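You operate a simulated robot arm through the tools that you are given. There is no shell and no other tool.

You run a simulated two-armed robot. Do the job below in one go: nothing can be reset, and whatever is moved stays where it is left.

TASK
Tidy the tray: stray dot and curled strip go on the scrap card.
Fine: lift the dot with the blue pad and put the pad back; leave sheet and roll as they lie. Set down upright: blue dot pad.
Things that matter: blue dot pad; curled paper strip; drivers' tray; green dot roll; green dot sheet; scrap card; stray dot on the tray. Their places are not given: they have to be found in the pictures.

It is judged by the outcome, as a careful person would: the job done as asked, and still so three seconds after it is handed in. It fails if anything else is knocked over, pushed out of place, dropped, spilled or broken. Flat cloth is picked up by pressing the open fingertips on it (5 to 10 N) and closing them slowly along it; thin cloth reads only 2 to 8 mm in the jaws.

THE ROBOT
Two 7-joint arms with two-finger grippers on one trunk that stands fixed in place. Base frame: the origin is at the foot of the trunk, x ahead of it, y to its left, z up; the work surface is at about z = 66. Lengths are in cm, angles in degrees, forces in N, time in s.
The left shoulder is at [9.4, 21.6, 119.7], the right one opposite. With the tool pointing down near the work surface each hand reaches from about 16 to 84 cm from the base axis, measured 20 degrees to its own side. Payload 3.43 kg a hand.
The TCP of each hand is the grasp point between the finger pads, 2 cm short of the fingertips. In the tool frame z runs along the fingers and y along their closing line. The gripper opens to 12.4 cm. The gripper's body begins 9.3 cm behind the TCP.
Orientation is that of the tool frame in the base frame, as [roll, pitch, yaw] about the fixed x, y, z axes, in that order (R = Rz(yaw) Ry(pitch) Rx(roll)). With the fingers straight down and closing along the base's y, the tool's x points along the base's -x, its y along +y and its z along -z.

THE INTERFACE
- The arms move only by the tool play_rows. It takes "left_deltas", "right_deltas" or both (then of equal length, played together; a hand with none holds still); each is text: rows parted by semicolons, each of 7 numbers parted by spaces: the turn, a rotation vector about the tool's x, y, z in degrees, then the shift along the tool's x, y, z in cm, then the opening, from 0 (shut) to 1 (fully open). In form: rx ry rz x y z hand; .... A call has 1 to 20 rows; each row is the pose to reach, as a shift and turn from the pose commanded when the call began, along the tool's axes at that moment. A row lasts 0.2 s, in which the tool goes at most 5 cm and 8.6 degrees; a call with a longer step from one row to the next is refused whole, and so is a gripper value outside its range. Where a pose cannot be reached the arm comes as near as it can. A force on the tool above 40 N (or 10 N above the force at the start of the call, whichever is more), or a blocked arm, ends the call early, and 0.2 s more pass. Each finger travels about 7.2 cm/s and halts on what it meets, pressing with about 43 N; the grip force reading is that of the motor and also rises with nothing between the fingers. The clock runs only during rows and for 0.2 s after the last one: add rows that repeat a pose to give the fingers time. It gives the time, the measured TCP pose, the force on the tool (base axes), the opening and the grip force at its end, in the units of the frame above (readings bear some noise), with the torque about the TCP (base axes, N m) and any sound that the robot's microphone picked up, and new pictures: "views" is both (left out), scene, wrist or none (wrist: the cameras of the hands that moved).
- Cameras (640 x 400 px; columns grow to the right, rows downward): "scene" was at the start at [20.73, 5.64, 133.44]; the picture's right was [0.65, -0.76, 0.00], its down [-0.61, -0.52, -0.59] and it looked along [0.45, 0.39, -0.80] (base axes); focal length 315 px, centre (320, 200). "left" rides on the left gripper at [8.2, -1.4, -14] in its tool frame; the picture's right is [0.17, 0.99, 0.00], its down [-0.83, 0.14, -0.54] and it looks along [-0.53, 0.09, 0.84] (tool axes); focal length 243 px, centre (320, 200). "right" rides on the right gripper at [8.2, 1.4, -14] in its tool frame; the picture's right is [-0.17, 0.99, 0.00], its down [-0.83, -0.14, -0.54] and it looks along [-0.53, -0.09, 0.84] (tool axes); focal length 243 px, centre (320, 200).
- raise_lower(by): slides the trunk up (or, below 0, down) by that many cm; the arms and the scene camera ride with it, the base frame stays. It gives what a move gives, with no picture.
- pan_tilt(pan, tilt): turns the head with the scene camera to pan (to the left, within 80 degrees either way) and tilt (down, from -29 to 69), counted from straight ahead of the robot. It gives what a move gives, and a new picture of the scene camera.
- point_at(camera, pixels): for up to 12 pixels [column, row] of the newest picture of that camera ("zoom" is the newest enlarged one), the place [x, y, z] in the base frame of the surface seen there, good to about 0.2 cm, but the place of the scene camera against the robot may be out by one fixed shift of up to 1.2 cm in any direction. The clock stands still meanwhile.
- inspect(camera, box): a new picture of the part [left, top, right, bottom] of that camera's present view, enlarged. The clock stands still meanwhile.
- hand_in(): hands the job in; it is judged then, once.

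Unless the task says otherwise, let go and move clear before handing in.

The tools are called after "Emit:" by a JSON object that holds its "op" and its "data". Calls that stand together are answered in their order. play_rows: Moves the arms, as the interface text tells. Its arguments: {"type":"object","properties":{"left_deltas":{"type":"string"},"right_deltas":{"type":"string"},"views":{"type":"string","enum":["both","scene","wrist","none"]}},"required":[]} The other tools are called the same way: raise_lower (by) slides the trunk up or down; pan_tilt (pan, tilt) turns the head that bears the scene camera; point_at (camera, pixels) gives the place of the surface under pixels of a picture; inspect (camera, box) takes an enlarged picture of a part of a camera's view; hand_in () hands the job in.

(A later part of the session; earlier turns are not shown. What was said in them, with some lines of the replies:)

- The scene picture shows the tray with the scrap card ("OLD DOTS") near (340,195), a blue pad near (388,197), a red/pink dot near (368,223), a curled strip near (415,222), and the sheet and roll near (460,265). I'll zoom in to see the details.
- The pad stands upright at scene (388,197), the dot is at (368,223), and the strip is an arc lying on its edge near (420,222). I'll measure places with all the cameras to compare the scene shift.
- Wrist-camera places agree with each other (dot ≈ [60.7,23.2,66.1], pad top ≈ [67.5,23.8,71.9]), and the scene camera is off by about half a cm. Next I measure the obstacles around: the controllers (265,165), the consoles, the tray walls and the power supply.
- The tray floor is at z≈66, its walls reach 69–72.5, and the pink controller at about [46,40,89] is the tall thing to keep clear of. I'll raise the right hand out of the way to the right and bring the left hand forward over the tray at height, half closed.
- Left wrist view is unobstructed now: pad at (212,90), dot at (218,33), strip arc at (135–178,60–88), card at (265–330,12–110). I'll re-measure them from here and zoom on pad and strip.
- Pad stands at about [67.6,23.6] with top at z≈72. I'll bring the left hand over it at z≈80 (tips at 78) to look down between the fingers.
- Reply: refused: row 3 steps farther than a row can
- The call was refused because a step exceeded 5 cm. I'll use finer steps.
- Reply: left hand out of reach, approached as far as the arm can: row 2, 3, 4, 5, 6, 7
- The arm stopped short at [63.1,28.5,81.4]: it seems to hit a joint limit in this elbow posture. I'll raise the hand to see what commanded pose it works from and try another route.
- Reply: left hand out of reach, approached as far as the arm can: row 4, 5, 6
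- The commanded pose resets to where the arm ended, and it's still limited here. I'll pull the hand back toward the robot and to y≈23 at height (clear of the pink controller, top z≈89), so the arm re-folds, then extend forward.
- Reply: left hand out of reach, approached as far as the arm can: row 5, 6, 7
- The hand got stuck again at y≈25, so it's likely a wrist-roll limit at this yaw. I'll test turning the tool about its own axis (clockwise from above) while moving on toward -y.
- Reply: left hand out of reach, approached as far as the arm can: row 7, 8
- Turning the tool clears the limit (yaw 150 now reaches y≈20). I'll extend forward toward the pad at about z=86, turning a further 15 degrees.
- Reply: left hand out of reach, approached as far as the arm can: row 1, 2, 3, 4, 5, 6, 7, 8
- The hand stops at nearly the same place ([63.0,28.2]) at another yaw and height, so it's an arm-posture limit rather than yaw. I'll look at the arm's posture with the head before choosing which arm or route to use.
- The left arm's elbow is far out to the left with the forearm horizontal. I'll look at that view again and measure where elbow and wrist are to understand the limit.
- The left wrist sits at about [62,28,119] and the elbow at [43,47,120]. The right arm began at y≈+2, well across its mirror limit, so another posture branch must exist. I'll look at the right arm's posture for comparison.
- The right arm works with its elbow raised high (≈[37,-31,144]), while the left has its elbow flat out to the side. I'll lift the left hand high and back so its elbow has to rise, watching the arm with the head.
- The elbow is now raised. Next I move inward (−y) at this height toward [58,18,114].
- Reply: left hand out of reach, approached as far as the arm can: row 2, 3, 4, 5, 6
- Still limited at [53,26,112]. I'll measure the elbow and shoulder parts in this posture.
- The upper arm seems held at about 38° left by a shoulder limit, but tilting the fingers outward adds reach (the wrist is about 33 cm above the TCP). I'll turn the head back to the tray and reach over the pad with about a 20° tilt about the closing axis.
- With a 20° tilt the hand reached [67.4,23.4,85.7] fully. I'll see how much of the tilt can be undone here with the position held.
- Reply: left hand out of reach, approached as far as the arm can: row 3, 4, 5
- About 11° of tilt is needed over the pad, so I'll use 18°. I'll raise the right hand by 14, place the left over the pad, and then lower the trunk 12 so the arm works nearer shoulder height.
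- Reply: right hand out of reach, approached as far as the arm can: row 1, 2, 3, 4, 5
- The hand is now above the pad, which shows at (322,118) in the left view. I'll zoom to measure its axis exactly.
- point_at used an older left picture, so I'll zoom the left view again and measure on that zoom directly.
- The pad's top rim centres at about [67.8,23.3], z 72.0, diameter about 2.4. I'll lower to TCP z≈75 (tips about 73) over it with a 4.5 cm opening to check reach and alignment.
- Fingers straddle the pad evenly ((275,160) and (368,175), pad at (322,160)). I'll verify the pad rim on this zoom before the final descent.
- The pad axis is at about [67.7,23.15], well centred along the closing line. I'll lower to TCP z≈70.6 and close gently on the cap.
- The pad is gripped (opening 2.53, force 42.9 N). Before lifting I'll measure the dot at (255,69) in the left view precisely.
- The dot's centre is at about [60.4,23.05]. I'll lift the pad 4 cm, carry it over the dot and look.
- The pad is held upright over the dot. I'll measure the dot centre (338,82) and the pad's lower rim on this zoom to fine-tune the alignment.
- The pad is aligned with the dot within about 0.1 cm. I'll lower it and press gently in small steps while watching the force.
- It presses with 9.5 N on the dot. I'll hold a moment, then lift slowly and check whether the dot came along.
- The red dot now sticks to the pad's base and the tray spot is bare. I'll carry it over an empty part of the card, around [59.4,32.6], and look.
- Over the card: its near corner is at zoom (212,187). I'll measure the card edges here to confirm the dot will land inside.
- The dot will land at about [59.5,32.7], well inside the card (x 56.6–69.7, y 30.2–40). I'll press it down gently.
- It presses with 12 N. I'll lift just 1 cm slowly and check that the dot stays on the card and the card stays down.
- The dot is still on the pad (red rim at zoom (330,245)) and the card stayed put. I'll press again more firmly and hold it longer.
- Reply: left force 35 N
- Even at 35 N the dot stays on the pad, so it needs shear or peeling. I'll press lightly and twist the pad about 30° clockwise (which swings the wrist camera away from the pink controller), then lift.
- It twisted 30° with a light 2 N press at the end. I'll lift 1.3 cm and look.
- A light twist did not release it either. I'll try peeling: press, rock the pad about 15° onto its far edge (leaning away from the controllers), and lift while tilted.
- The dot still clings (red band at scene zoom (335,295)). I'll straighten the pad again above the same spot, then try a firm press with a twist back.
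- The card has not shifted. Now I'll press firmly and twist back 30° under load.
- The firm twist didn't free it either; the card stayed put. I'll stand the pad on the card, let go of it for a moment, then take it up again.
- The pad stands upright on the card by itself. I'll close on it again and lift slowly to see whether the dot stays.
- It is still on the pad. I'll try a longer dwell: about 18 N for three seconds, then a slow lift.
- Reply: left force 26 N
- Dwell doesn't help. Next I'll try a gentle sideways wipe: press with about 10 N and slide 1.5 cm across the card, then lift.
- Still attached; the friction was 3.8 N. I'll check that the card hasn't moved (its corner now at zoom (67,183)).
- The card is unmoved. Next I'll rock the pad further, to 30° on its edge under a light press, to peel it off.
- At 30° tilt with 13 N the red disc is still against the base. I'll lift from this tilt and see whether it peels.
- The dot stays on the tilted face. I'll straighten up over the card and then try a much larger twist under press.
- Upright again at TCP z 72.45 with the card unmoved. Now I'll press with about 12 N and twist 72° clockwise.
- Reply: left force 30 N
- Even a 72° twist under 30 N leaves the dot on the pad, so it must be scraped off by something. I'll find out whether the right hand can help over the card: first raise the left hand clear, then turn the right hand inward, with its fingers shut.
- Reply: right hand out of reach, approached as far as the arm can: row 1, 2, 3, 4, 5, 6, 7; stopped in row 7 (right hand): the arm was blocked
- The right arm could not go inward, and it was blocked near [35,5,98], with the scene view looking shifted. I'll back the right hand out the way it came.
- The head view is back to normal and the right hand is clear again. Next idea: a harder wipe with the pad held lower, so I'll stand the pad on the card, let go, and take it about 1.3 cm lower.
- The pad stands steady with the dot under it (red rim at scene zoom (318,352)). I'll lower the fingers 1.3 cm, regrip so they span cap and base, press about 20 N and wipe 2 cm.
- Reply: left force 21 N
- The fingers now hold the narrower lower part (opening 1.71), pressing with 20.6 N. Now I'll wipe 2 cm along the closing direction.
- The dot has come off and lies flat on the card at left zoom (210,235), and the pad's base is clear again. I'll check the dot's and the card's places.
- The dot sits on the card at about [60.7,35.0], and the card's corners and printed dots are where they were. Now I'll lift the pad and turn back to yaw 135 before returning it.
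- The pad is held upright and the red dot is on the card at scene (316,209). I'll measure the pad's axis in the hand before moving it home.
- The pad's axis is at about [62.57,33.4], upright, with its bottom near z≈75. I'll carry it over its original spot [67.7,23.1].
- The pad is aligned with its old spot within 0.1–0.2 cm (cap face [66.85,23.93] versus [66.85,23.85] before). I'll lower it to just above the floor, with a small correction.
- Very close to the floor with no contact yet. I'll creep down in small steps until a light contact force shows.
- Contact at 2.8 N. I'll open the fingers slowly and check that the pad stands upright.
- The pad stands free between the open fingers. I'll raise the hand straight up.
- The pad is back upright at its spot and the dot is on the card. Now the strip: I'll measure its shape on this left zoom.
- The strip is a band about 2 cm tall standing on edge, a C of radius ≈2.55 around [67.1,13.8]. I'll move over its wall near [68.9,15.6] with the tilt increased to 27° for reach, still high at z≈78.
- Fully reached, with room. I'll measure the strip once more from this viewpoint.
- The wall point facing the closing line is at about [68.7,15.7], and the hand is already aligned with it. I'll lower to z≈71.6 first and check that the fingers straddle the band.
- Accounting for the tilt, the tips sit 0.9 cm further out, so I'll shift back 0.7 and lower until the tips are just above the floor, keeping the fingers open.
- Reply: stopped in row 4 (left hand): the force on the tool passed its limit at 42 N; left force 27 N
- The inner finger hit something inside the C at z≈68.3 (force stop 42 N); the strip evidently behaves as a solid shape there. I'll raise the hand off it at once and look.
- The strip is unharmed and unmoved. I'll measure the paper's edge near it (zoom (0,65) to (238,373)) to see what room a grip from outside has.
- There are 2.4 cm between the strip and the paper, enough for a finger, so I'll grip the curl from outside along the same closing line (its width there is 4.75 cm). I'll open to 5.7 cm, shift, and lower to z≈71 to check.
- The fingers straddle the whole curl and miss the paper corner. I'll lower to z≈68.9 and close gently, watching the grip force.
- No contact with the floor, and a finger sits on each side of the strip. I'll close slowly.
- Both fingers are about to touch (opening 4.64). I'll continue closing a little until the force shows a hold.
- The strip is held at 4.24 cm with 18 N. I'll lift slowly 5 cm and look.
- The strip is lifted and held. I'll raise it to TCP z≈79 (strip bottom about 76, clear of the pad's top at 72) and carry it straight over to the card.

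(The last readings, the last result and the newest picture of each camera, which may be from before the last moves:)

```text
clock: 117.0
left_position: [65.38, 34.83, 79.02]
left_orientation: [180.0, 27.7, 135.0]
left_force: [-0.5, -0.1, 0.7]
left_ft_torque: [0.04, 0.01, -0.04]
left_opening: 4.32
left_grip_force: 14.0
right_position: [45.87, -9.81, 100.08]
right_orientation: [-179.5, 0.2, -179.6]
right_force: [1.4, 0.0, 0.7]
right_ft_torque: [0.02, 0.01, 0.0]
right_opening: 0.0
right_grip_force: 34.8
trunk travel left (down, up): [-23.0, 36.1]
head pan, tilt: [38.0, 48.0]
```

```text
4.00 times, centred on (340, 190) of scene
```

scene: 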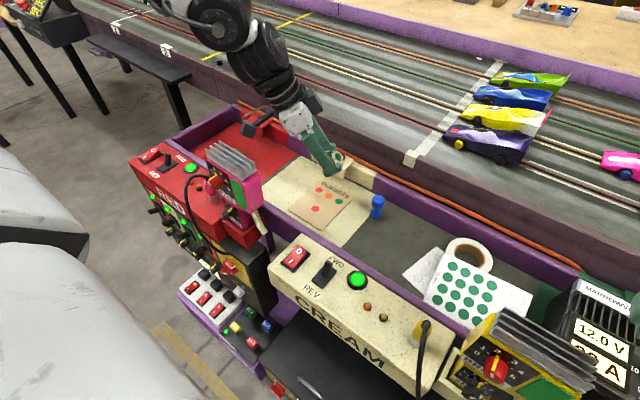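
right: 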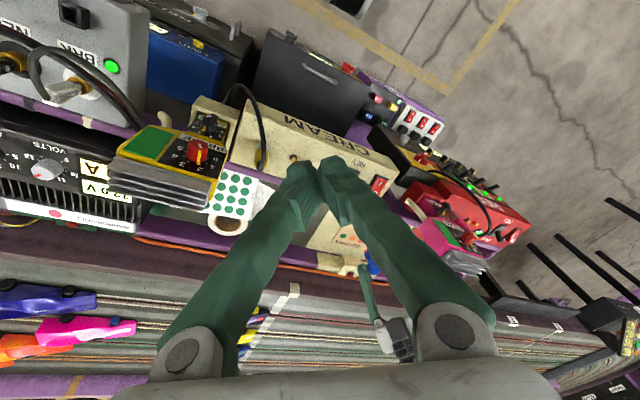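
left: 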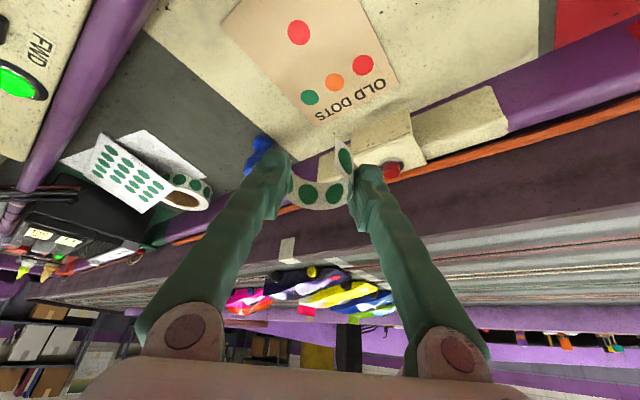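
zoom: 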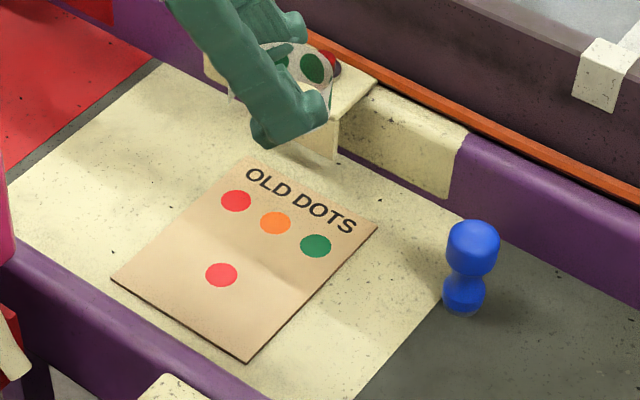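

The strip hangs over the card. I'll measure the nearby block and the strip's lower edge before lowering.

Emit:
{"op": "point_at", "data": {"camera": "left", "pixels": [[352, 136], [380, 124], [408, 112], [354, 148], [410, 130], [340, 142], [346, 160], [298, 33], [309, 97], [363, 65], [397, 82], [316, 124]]}}

Emit:
{"op": "inspect", "data": {"camera": "left", "box": [260, 120, 388, 200]}}

Emit:
{"op": "point_at", "data": {"camera": "zoom", "pixels": [[375, 100], [370, 200], [420, 180], [455, 280], [170, 180], [150, 250], [200, 320], [250, 440], [330, 360], [450, 330], [200, 280], [300, 330]]}}

```text
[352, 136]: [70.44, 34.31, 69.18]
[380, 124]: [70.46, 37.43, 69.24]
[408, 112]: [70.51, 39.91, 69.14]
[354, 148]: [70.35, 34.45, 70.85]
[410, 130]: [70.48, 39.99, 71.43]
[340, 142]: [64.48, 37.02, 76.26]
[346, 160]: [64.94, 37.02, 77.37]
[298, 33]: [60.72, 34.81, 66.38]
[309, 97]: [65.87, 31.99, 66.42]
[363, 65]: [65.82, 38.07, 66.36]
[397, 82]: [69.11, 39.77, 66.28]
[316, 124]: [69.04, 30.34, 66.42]
```

```text
5.00 times, centred on (324, 160) of left
```

zoom: 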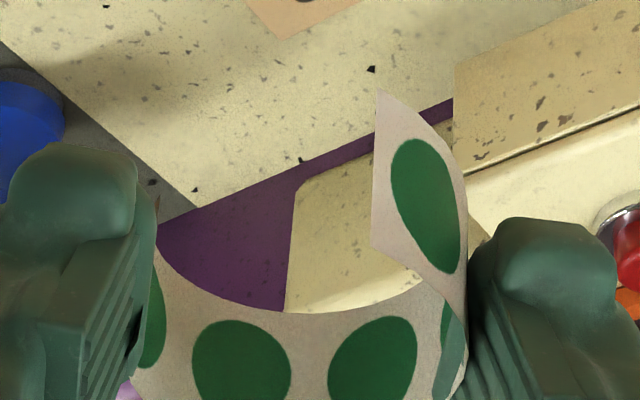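

```text
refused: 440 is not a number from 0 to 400
```

Emit:
{"op": "point_at", "data": {"camera": "zoom", "pixels": [[379, 95], [376, 238], [440, 150], [464, 200], [455, 300], [158, 260], [145, 370], [230, 310], [300, 318], [400, 295], [250, 395], [350, 395]]}}

```text
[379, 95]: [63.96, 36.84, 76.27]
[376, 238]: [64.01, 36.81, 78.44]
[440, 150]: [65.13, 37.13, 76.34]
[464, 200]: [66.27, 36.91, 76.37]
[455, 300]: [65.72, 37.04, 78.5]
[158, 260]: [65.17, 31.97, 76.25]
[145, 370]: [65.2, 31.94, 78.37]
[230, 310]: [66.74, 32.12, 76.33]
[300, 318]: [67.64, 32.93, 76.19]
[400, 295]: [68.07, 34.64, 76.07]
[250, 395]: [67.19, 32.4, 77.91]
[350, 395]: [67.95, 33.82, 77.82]
```

The strip hangs level (lower edge z≈76.2 all round), spanning x 64.0–68.1 and y 31.9–37.1, inside the card and clear of the dot. I'll lower it to just above the card.

Emit:
{"op": "play_rows", "data": {"left_deltas": "0 0 0 1.4 0 2.66 0.325; 0 0 0 2.8 0 5.31 0.325; 0 0 0 3.72 0 7.08 0.325; 0 0 0 4.18 0 7.97 0.325; 0 0 0 4.35 0 8.28 0.325; 0 0 0 4.35 0 8.28 0.325", "views": "wrist"}}

Emit:
{"op": "inspect", "data": {"camera": "left", "box": [240, 100, 400, 200]}}

Emit:
{"op": "inspect", "data": {"camera": "scene", "box": [280, 150, 392, 220]}}

```text
clock: 118.4
left_position: [65.35, 35.01, 69.62]
left_orientation: [180.0, 27.7, 135.0]
left_force: [-0.5, 1.0, 0.9]
left_ft_torque: [0.0, -0.03, 0.02]
left_opening: 4.29
left_grip_force: 14.0
right_position: [45.87, -9.87, 100.1]
right_orientation: [-179.6, 0.2, -179.6]
right_force: [-0.8, 0.6, -0.2]
right_ft_torque: [-0.02, -0.01, 0.04]
right_opening: 0.02
right_grip_force: 33.8
trunk travel left (down, up): [-23.0, 36.1]
head pan, tilt: [38.0, 48.0]
```

left: 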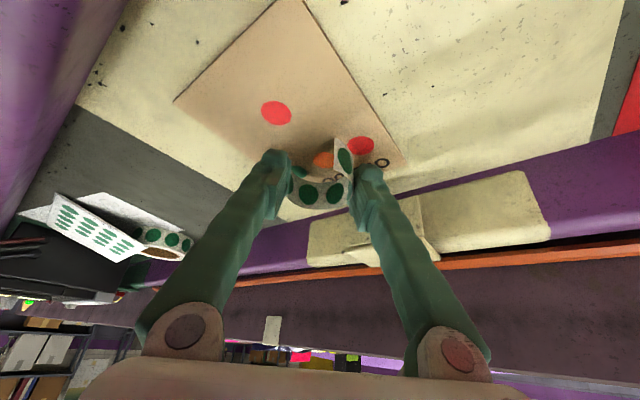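

```text
4.00 times, centred on (320, 150) of left
```

zoom: 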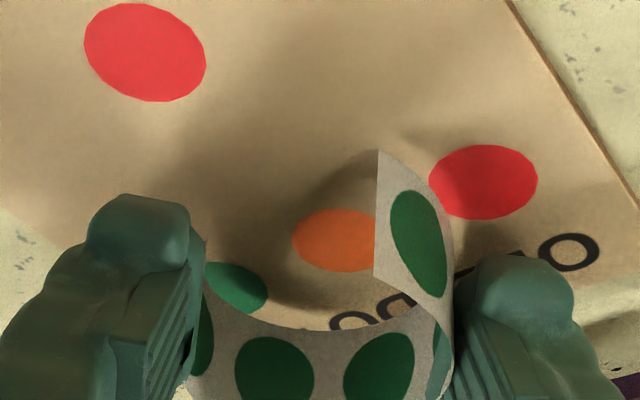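

```text
5.71 times, centred on (336, 185) of scene
```

zoom: 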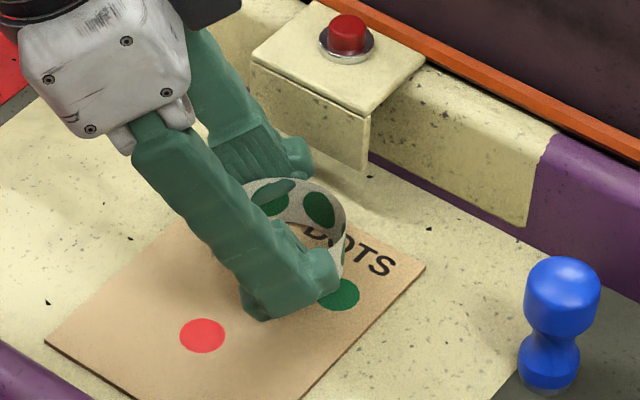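

About 0.5 cm remains. I'll creep down until a light contact shows.

Emit:
{"op": "play_rows", "data": {"left_deltas": "0 0 0 0.07 0 0.13 0.325; 0 0 0 0.14 0 0.265 0.325; 0 0 0 0.186 0 0.354 0.325; 0 0 0 0.21 0 0.398 0.325; 0 0 0 0.21 0 0.398 0.325", "views": "none"}}

```text
clock: 119.6
left_position: [65.45, 35.03, 69.09]
left_orientation: [-180.0, 27.7, 134.9]
left_force: [-0.1, 0.5, 1.3]
left_ft_torque: [-0.01, -0.01, 0.0]
left_opening: 4.15
left_grip_force: 30.7
right_position: [45.8, -9.84, 99.96]
right_orientation: [-179.6, 0.1, -179.7]
right_force: [0.3, 0.0, 0.1]
right_ft_torque: [-0.02, 0.02, -0.01]
right_opening: 0.0
right_grip_force: 34.5
trunk travel left (down, up): [-23.0, 36.1]
head pan, tilt: [38.0, 48.0]
```

There's a hint of contact (1.3 N). I'll go 0.08 lower and read the force again.

Emit:
{"op": "play_rows", "data": {"left_deltas": "0 0 0 0.037 0 0.07 0.325; 0 0 0 0.037 0 0.07 0.325", "views": "wrist"}}

Emit:
{"op": "inspect", "data": {"camera": "left", "box": [240, 100, 400, 200]}}

```text
clock: 120.2
left_position: [65.44, 35.11, 69.09]
left_orientation: [-180.0, 27.7, 135.0]
left_force: [-0.5, -1.7, 2.2]
left_ft_torque: [0.01, -0.03, 0.01]
left_opening: 4.27
left_grip_force: 19.3
right_position: [45.92, -9.92, 100.17]
right_orientation: [-179.6, 0.2, -179.5]
right_force: [-0.1, 0.2, 1.0]
right_ft_torque: [0.01, -0.03, 0.03]
right_opening: 0.0
right_grip_force: 34.5
trunk travel left (down, up): [-23.0, 36.1]
head pan, tilt: [38.0, 48.0]
```

left: 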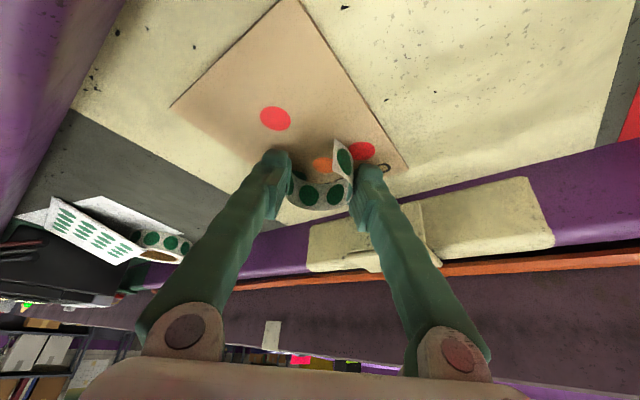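

```text
4.00 times, centred on (320, 150) of left
```

zoom: 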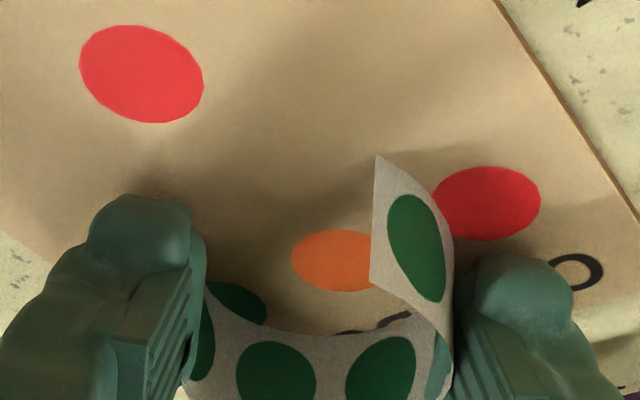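

The strip stands on the card with light contact. I'll open slowly.

Emit:
{"op": "play_rows", "data": {"left_deltas": "0 0 0 0 0 0 0.335; 0 0 0 0 0 0 0.345; 0 0 0 0 0 0 0.355; 0 0 0 0 0 0 0.37; 0 0 0 0 0 0 0.39; 0 0 0 0 0 0 0.41; 0 0 0 0 0 0 0.43; 0 0 0 0 0 0 0.45; 0 0 0 0 0 0 0.45", "views": "wrist"}}

Emit:
{"op": "inspect", "data": {"camera": "left", "box": [240, 100, 400, 200]}}

Emit:
{"op": "inspect", "data": {"camera": "scene", "box": [280, 150, 392, 220]}}

```text
clock: 122.2
left_position: [65.42, 35.04, 69.02]
left_orientation: [179.9, 27.7, 135.1]
left_force: [0.4, 0.3, 0.3]
left_ft_torque: [0.0, -0.01, -0.03]
left_opening: 5.56
left_grip_force: 0.2
right_position: [45.94, -9.83, 100.06]
right_orientation: [-179.6, 0.2, -179.5]
right_force: [0.9, -0.2, -0.2]
right_ft_torque: [-0.01, -0.03, 0.01]
right_opening: 0.0
right_grip_force: 34.2
trunk travel left (down, up): [-23.0, 36.1]
head pan, tilt: [38.0, 48.0]
```

left: 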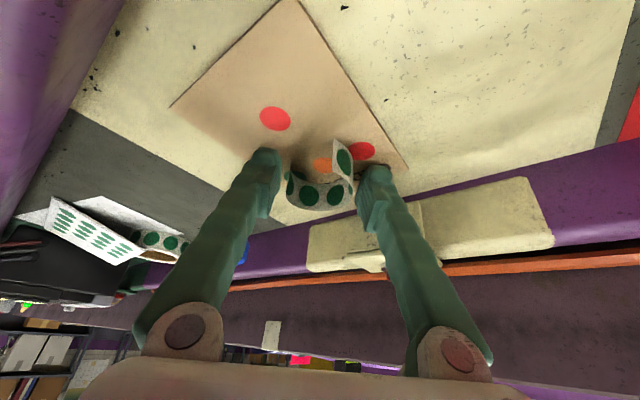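

```text
4.00 times, centred on (320, 150) of left
```

zoom: 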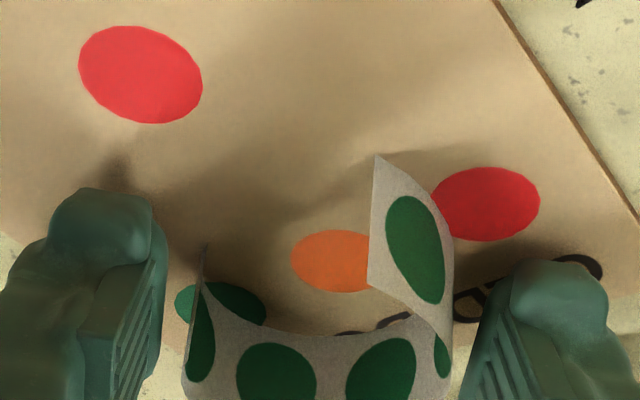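

```text
5.71 times, centred on (336, 185) of scene
```

zoom: 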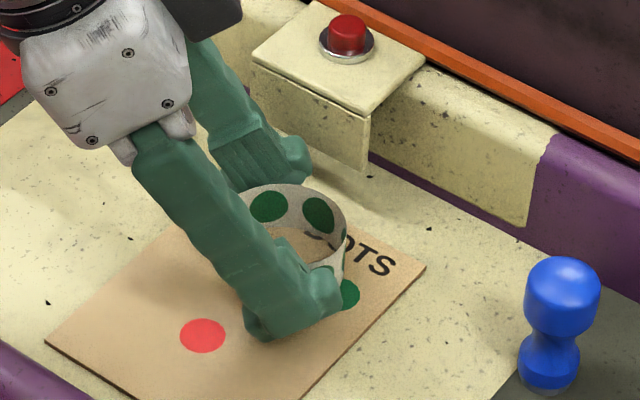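

The strip stands free on the card with both fingers clear of it. I'll raise the hand straight up and then check everything.

Emit:
{"op": "play_rows", "data": {"left_deltas": "0 0 0 -0.23 0 -0.44 0.45; 0 0 0 -0.7 0 -1.33 0.45; 0 0 0 -1.63 0 -3.1 0.45; 0 0 0 -3.0 0 -5.75 0.45; 0 0 0 -4.65 0 -8.85 0.45; 0 0 0 -6.5 0 -12.4 0.45; 0 0 0 -6.5 0 -12.4 0.45", "views": "both"}}

Emit:
{"op": "inspect", "data": {"camera": "scene", "box": [270, 150, 478, 280]}}

```text
clock: 123.8
left_position: [65.57, 35.25, 83.04]
left_orientation: [-179.9, 27.6, 135.1]
left_force: [0.0, -0.1, 0.8]
left_ft_torque: [-0.01, 0.01, 0.01]
left_opening: 5.56
left_grip_force: 0.1
right_position: [45.82, -9.7, 100.06]
right_orientation: [-179.4, 0.2, -179.6]
right_force: [0.3, 0.7, -0.8]
right_ft_torque: [0.01, 0.01, 0.0]
right_opening: 0.0
right_grip_force: 34.4
trunk travel left (down, up): [-23.0, 36.1]
head pan, tilt: [38.0, 48.0]
```

scene: 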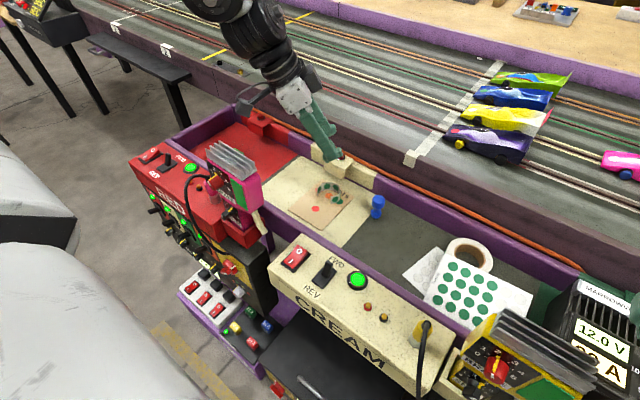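
left: 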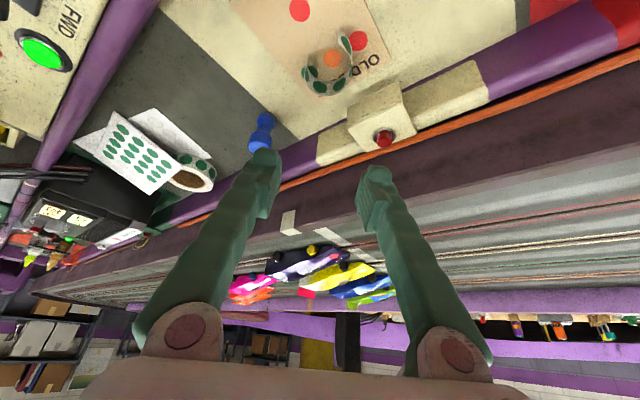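

```text
3.08 times, centred on (374, 215) of scene
```

zoom: 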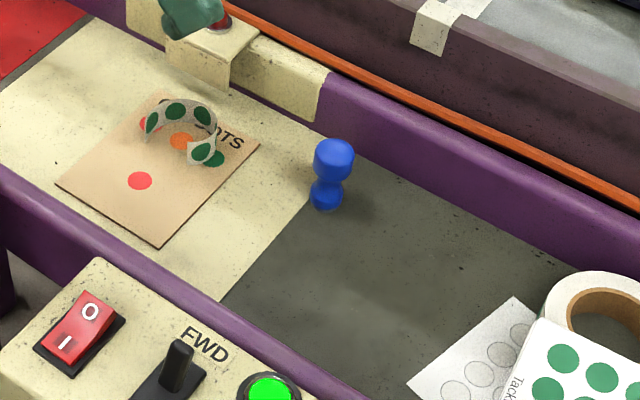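

The tray shows the dot and strip on the card, and the pad upright at its spot. I'll verify the places with the wrist camera and then raise the trunk back to move everything clear.

Emit:
{"op": "point_at", "data": {"camera": "left", "pixels": [[300, 10], [345, 35], [350, 52], [307, 80], [322, 92], [345, 75], [264, 118], [258, 145], [170, 122], [195, 178]]}}

Emit:
{"op": "raise_lower", "data": {"by": 12}}

Emit:
{"op": "pan_tilt", "data": {"pan": 40.5, "tilt": 53.6}}

Emit:
{"op": "inspect", "data": {"camera": "scene", "box": [290, 150, 490, 275]}}

```text
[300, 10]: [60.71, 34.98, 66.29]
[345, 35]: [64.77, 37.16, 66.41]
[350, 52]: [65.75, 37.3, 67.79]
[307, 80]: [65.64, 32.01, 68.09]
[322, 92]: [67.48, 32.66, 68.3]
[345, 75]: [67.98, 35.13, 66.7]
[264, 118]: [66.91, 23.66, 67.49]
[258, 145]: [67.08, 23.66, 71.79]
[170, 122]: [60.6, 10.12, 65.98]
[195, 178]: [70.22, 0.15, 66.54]
```

```text
clock: 125.3
left_position: [65.34, 35.05, 94.97]
left_orientation: [-180.0, 27.7, 134.9]
left_force: [-0.4, 0.6, -0.1]
left_ft_torque: [-0.01, -0.01, 0.01]
left_opening: 5.61
left_grip_force: 0.0
right_position: [44.74, -9.78, 113.91]
right_orientation: [-179.6, 3.9, -179.8]
right_force: [-0.4, 0.1, -0.5]
right_ft_torque: [0.01, -0.01, 0.02]
right_opening: 0.0
right_grip_force: 33.9
trunk travel left (down, up): [-35.0, 24.1]
head pan, tilt: [38.0, 48.0]
```

```text
clock: 126.0
left_position: [65.45, 34.96, 95.1]
left_orientation: [179.9, 27.8, 135.0]
left_force: [0.1, 0.2, 0.3]
left_ft_torque: [-0.03, 0.0, 0.0]
left_opening: 5.57
left_grip_force: 0.1
right_position: [44.82, -9.6, 113.88]
right_orientation: [-179.6, 3.8, -179.9]
right_force: [0.3, 0.6, 0.9]
right_ft_torque: [0.02, 0.03, 0.02]
right_opening: 0.01
right_grip_force: 34.6
trunk travel left (down, up): [-35.0, 24.1]
head pan, tilt: [40.5, 53.6]
```

scene: 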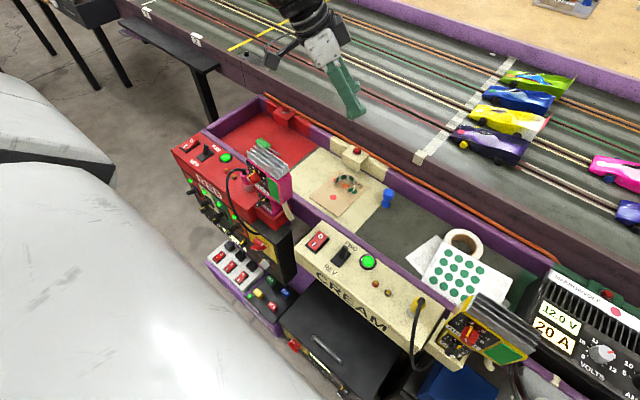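

```text
3.20 times, centred on (390, 212) of scene
```

zoom: 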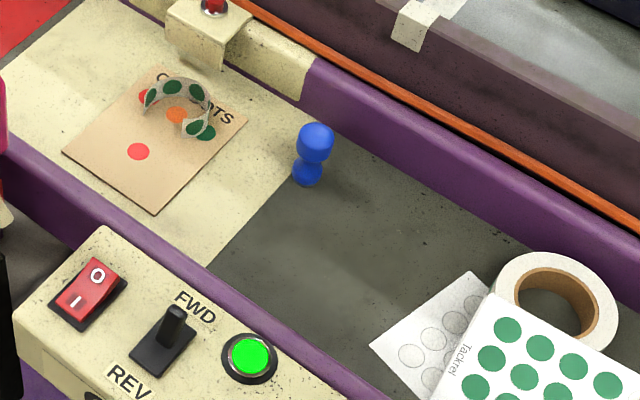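

The same camera view as at the start shows card, sheet and roll where they were (card corner (63,152), roll (555,300)) and the pad upright at its old spot (313,150). The red dot (138,152) and the strip (180,105) are on the card and both hands are clear, so I'm handing in.

Emit:
{"op": "hand_in", "data": {}}

```text
The job is handed in.
```

The stray dot and the curled strip are both on the scrap card, and I've handed the job in; I haven't had a verdict back.

- **Dot:** it stayed stuck to the blue pad through pressing, twisting and tilting. It came off when I pressed the pad to the card and wiped it about 2 cm. It now lies flat at about [60.7, 35.0].
- **Strip:** it stands on edge on the card, clear of the dot. On my first try at picking it up, a finger pressed down on it and the force limit stopped the hand at 42 N. In the pictures the strip looked undamaged and unmoved, so I gripped it from the outside instead.
- **Blue pad:** it is back upright in its old place, within about 0.2 cm.
- **Card, sheet and roll:** compared with the starting picture, none of them moved.
- **Right arm:** I tried bringing it over to help, but it was blocked near the robot's head and seemed to push the camera. I backed it out and the camera view returned to normal.

Both hands were clear of the tray when I handed in.
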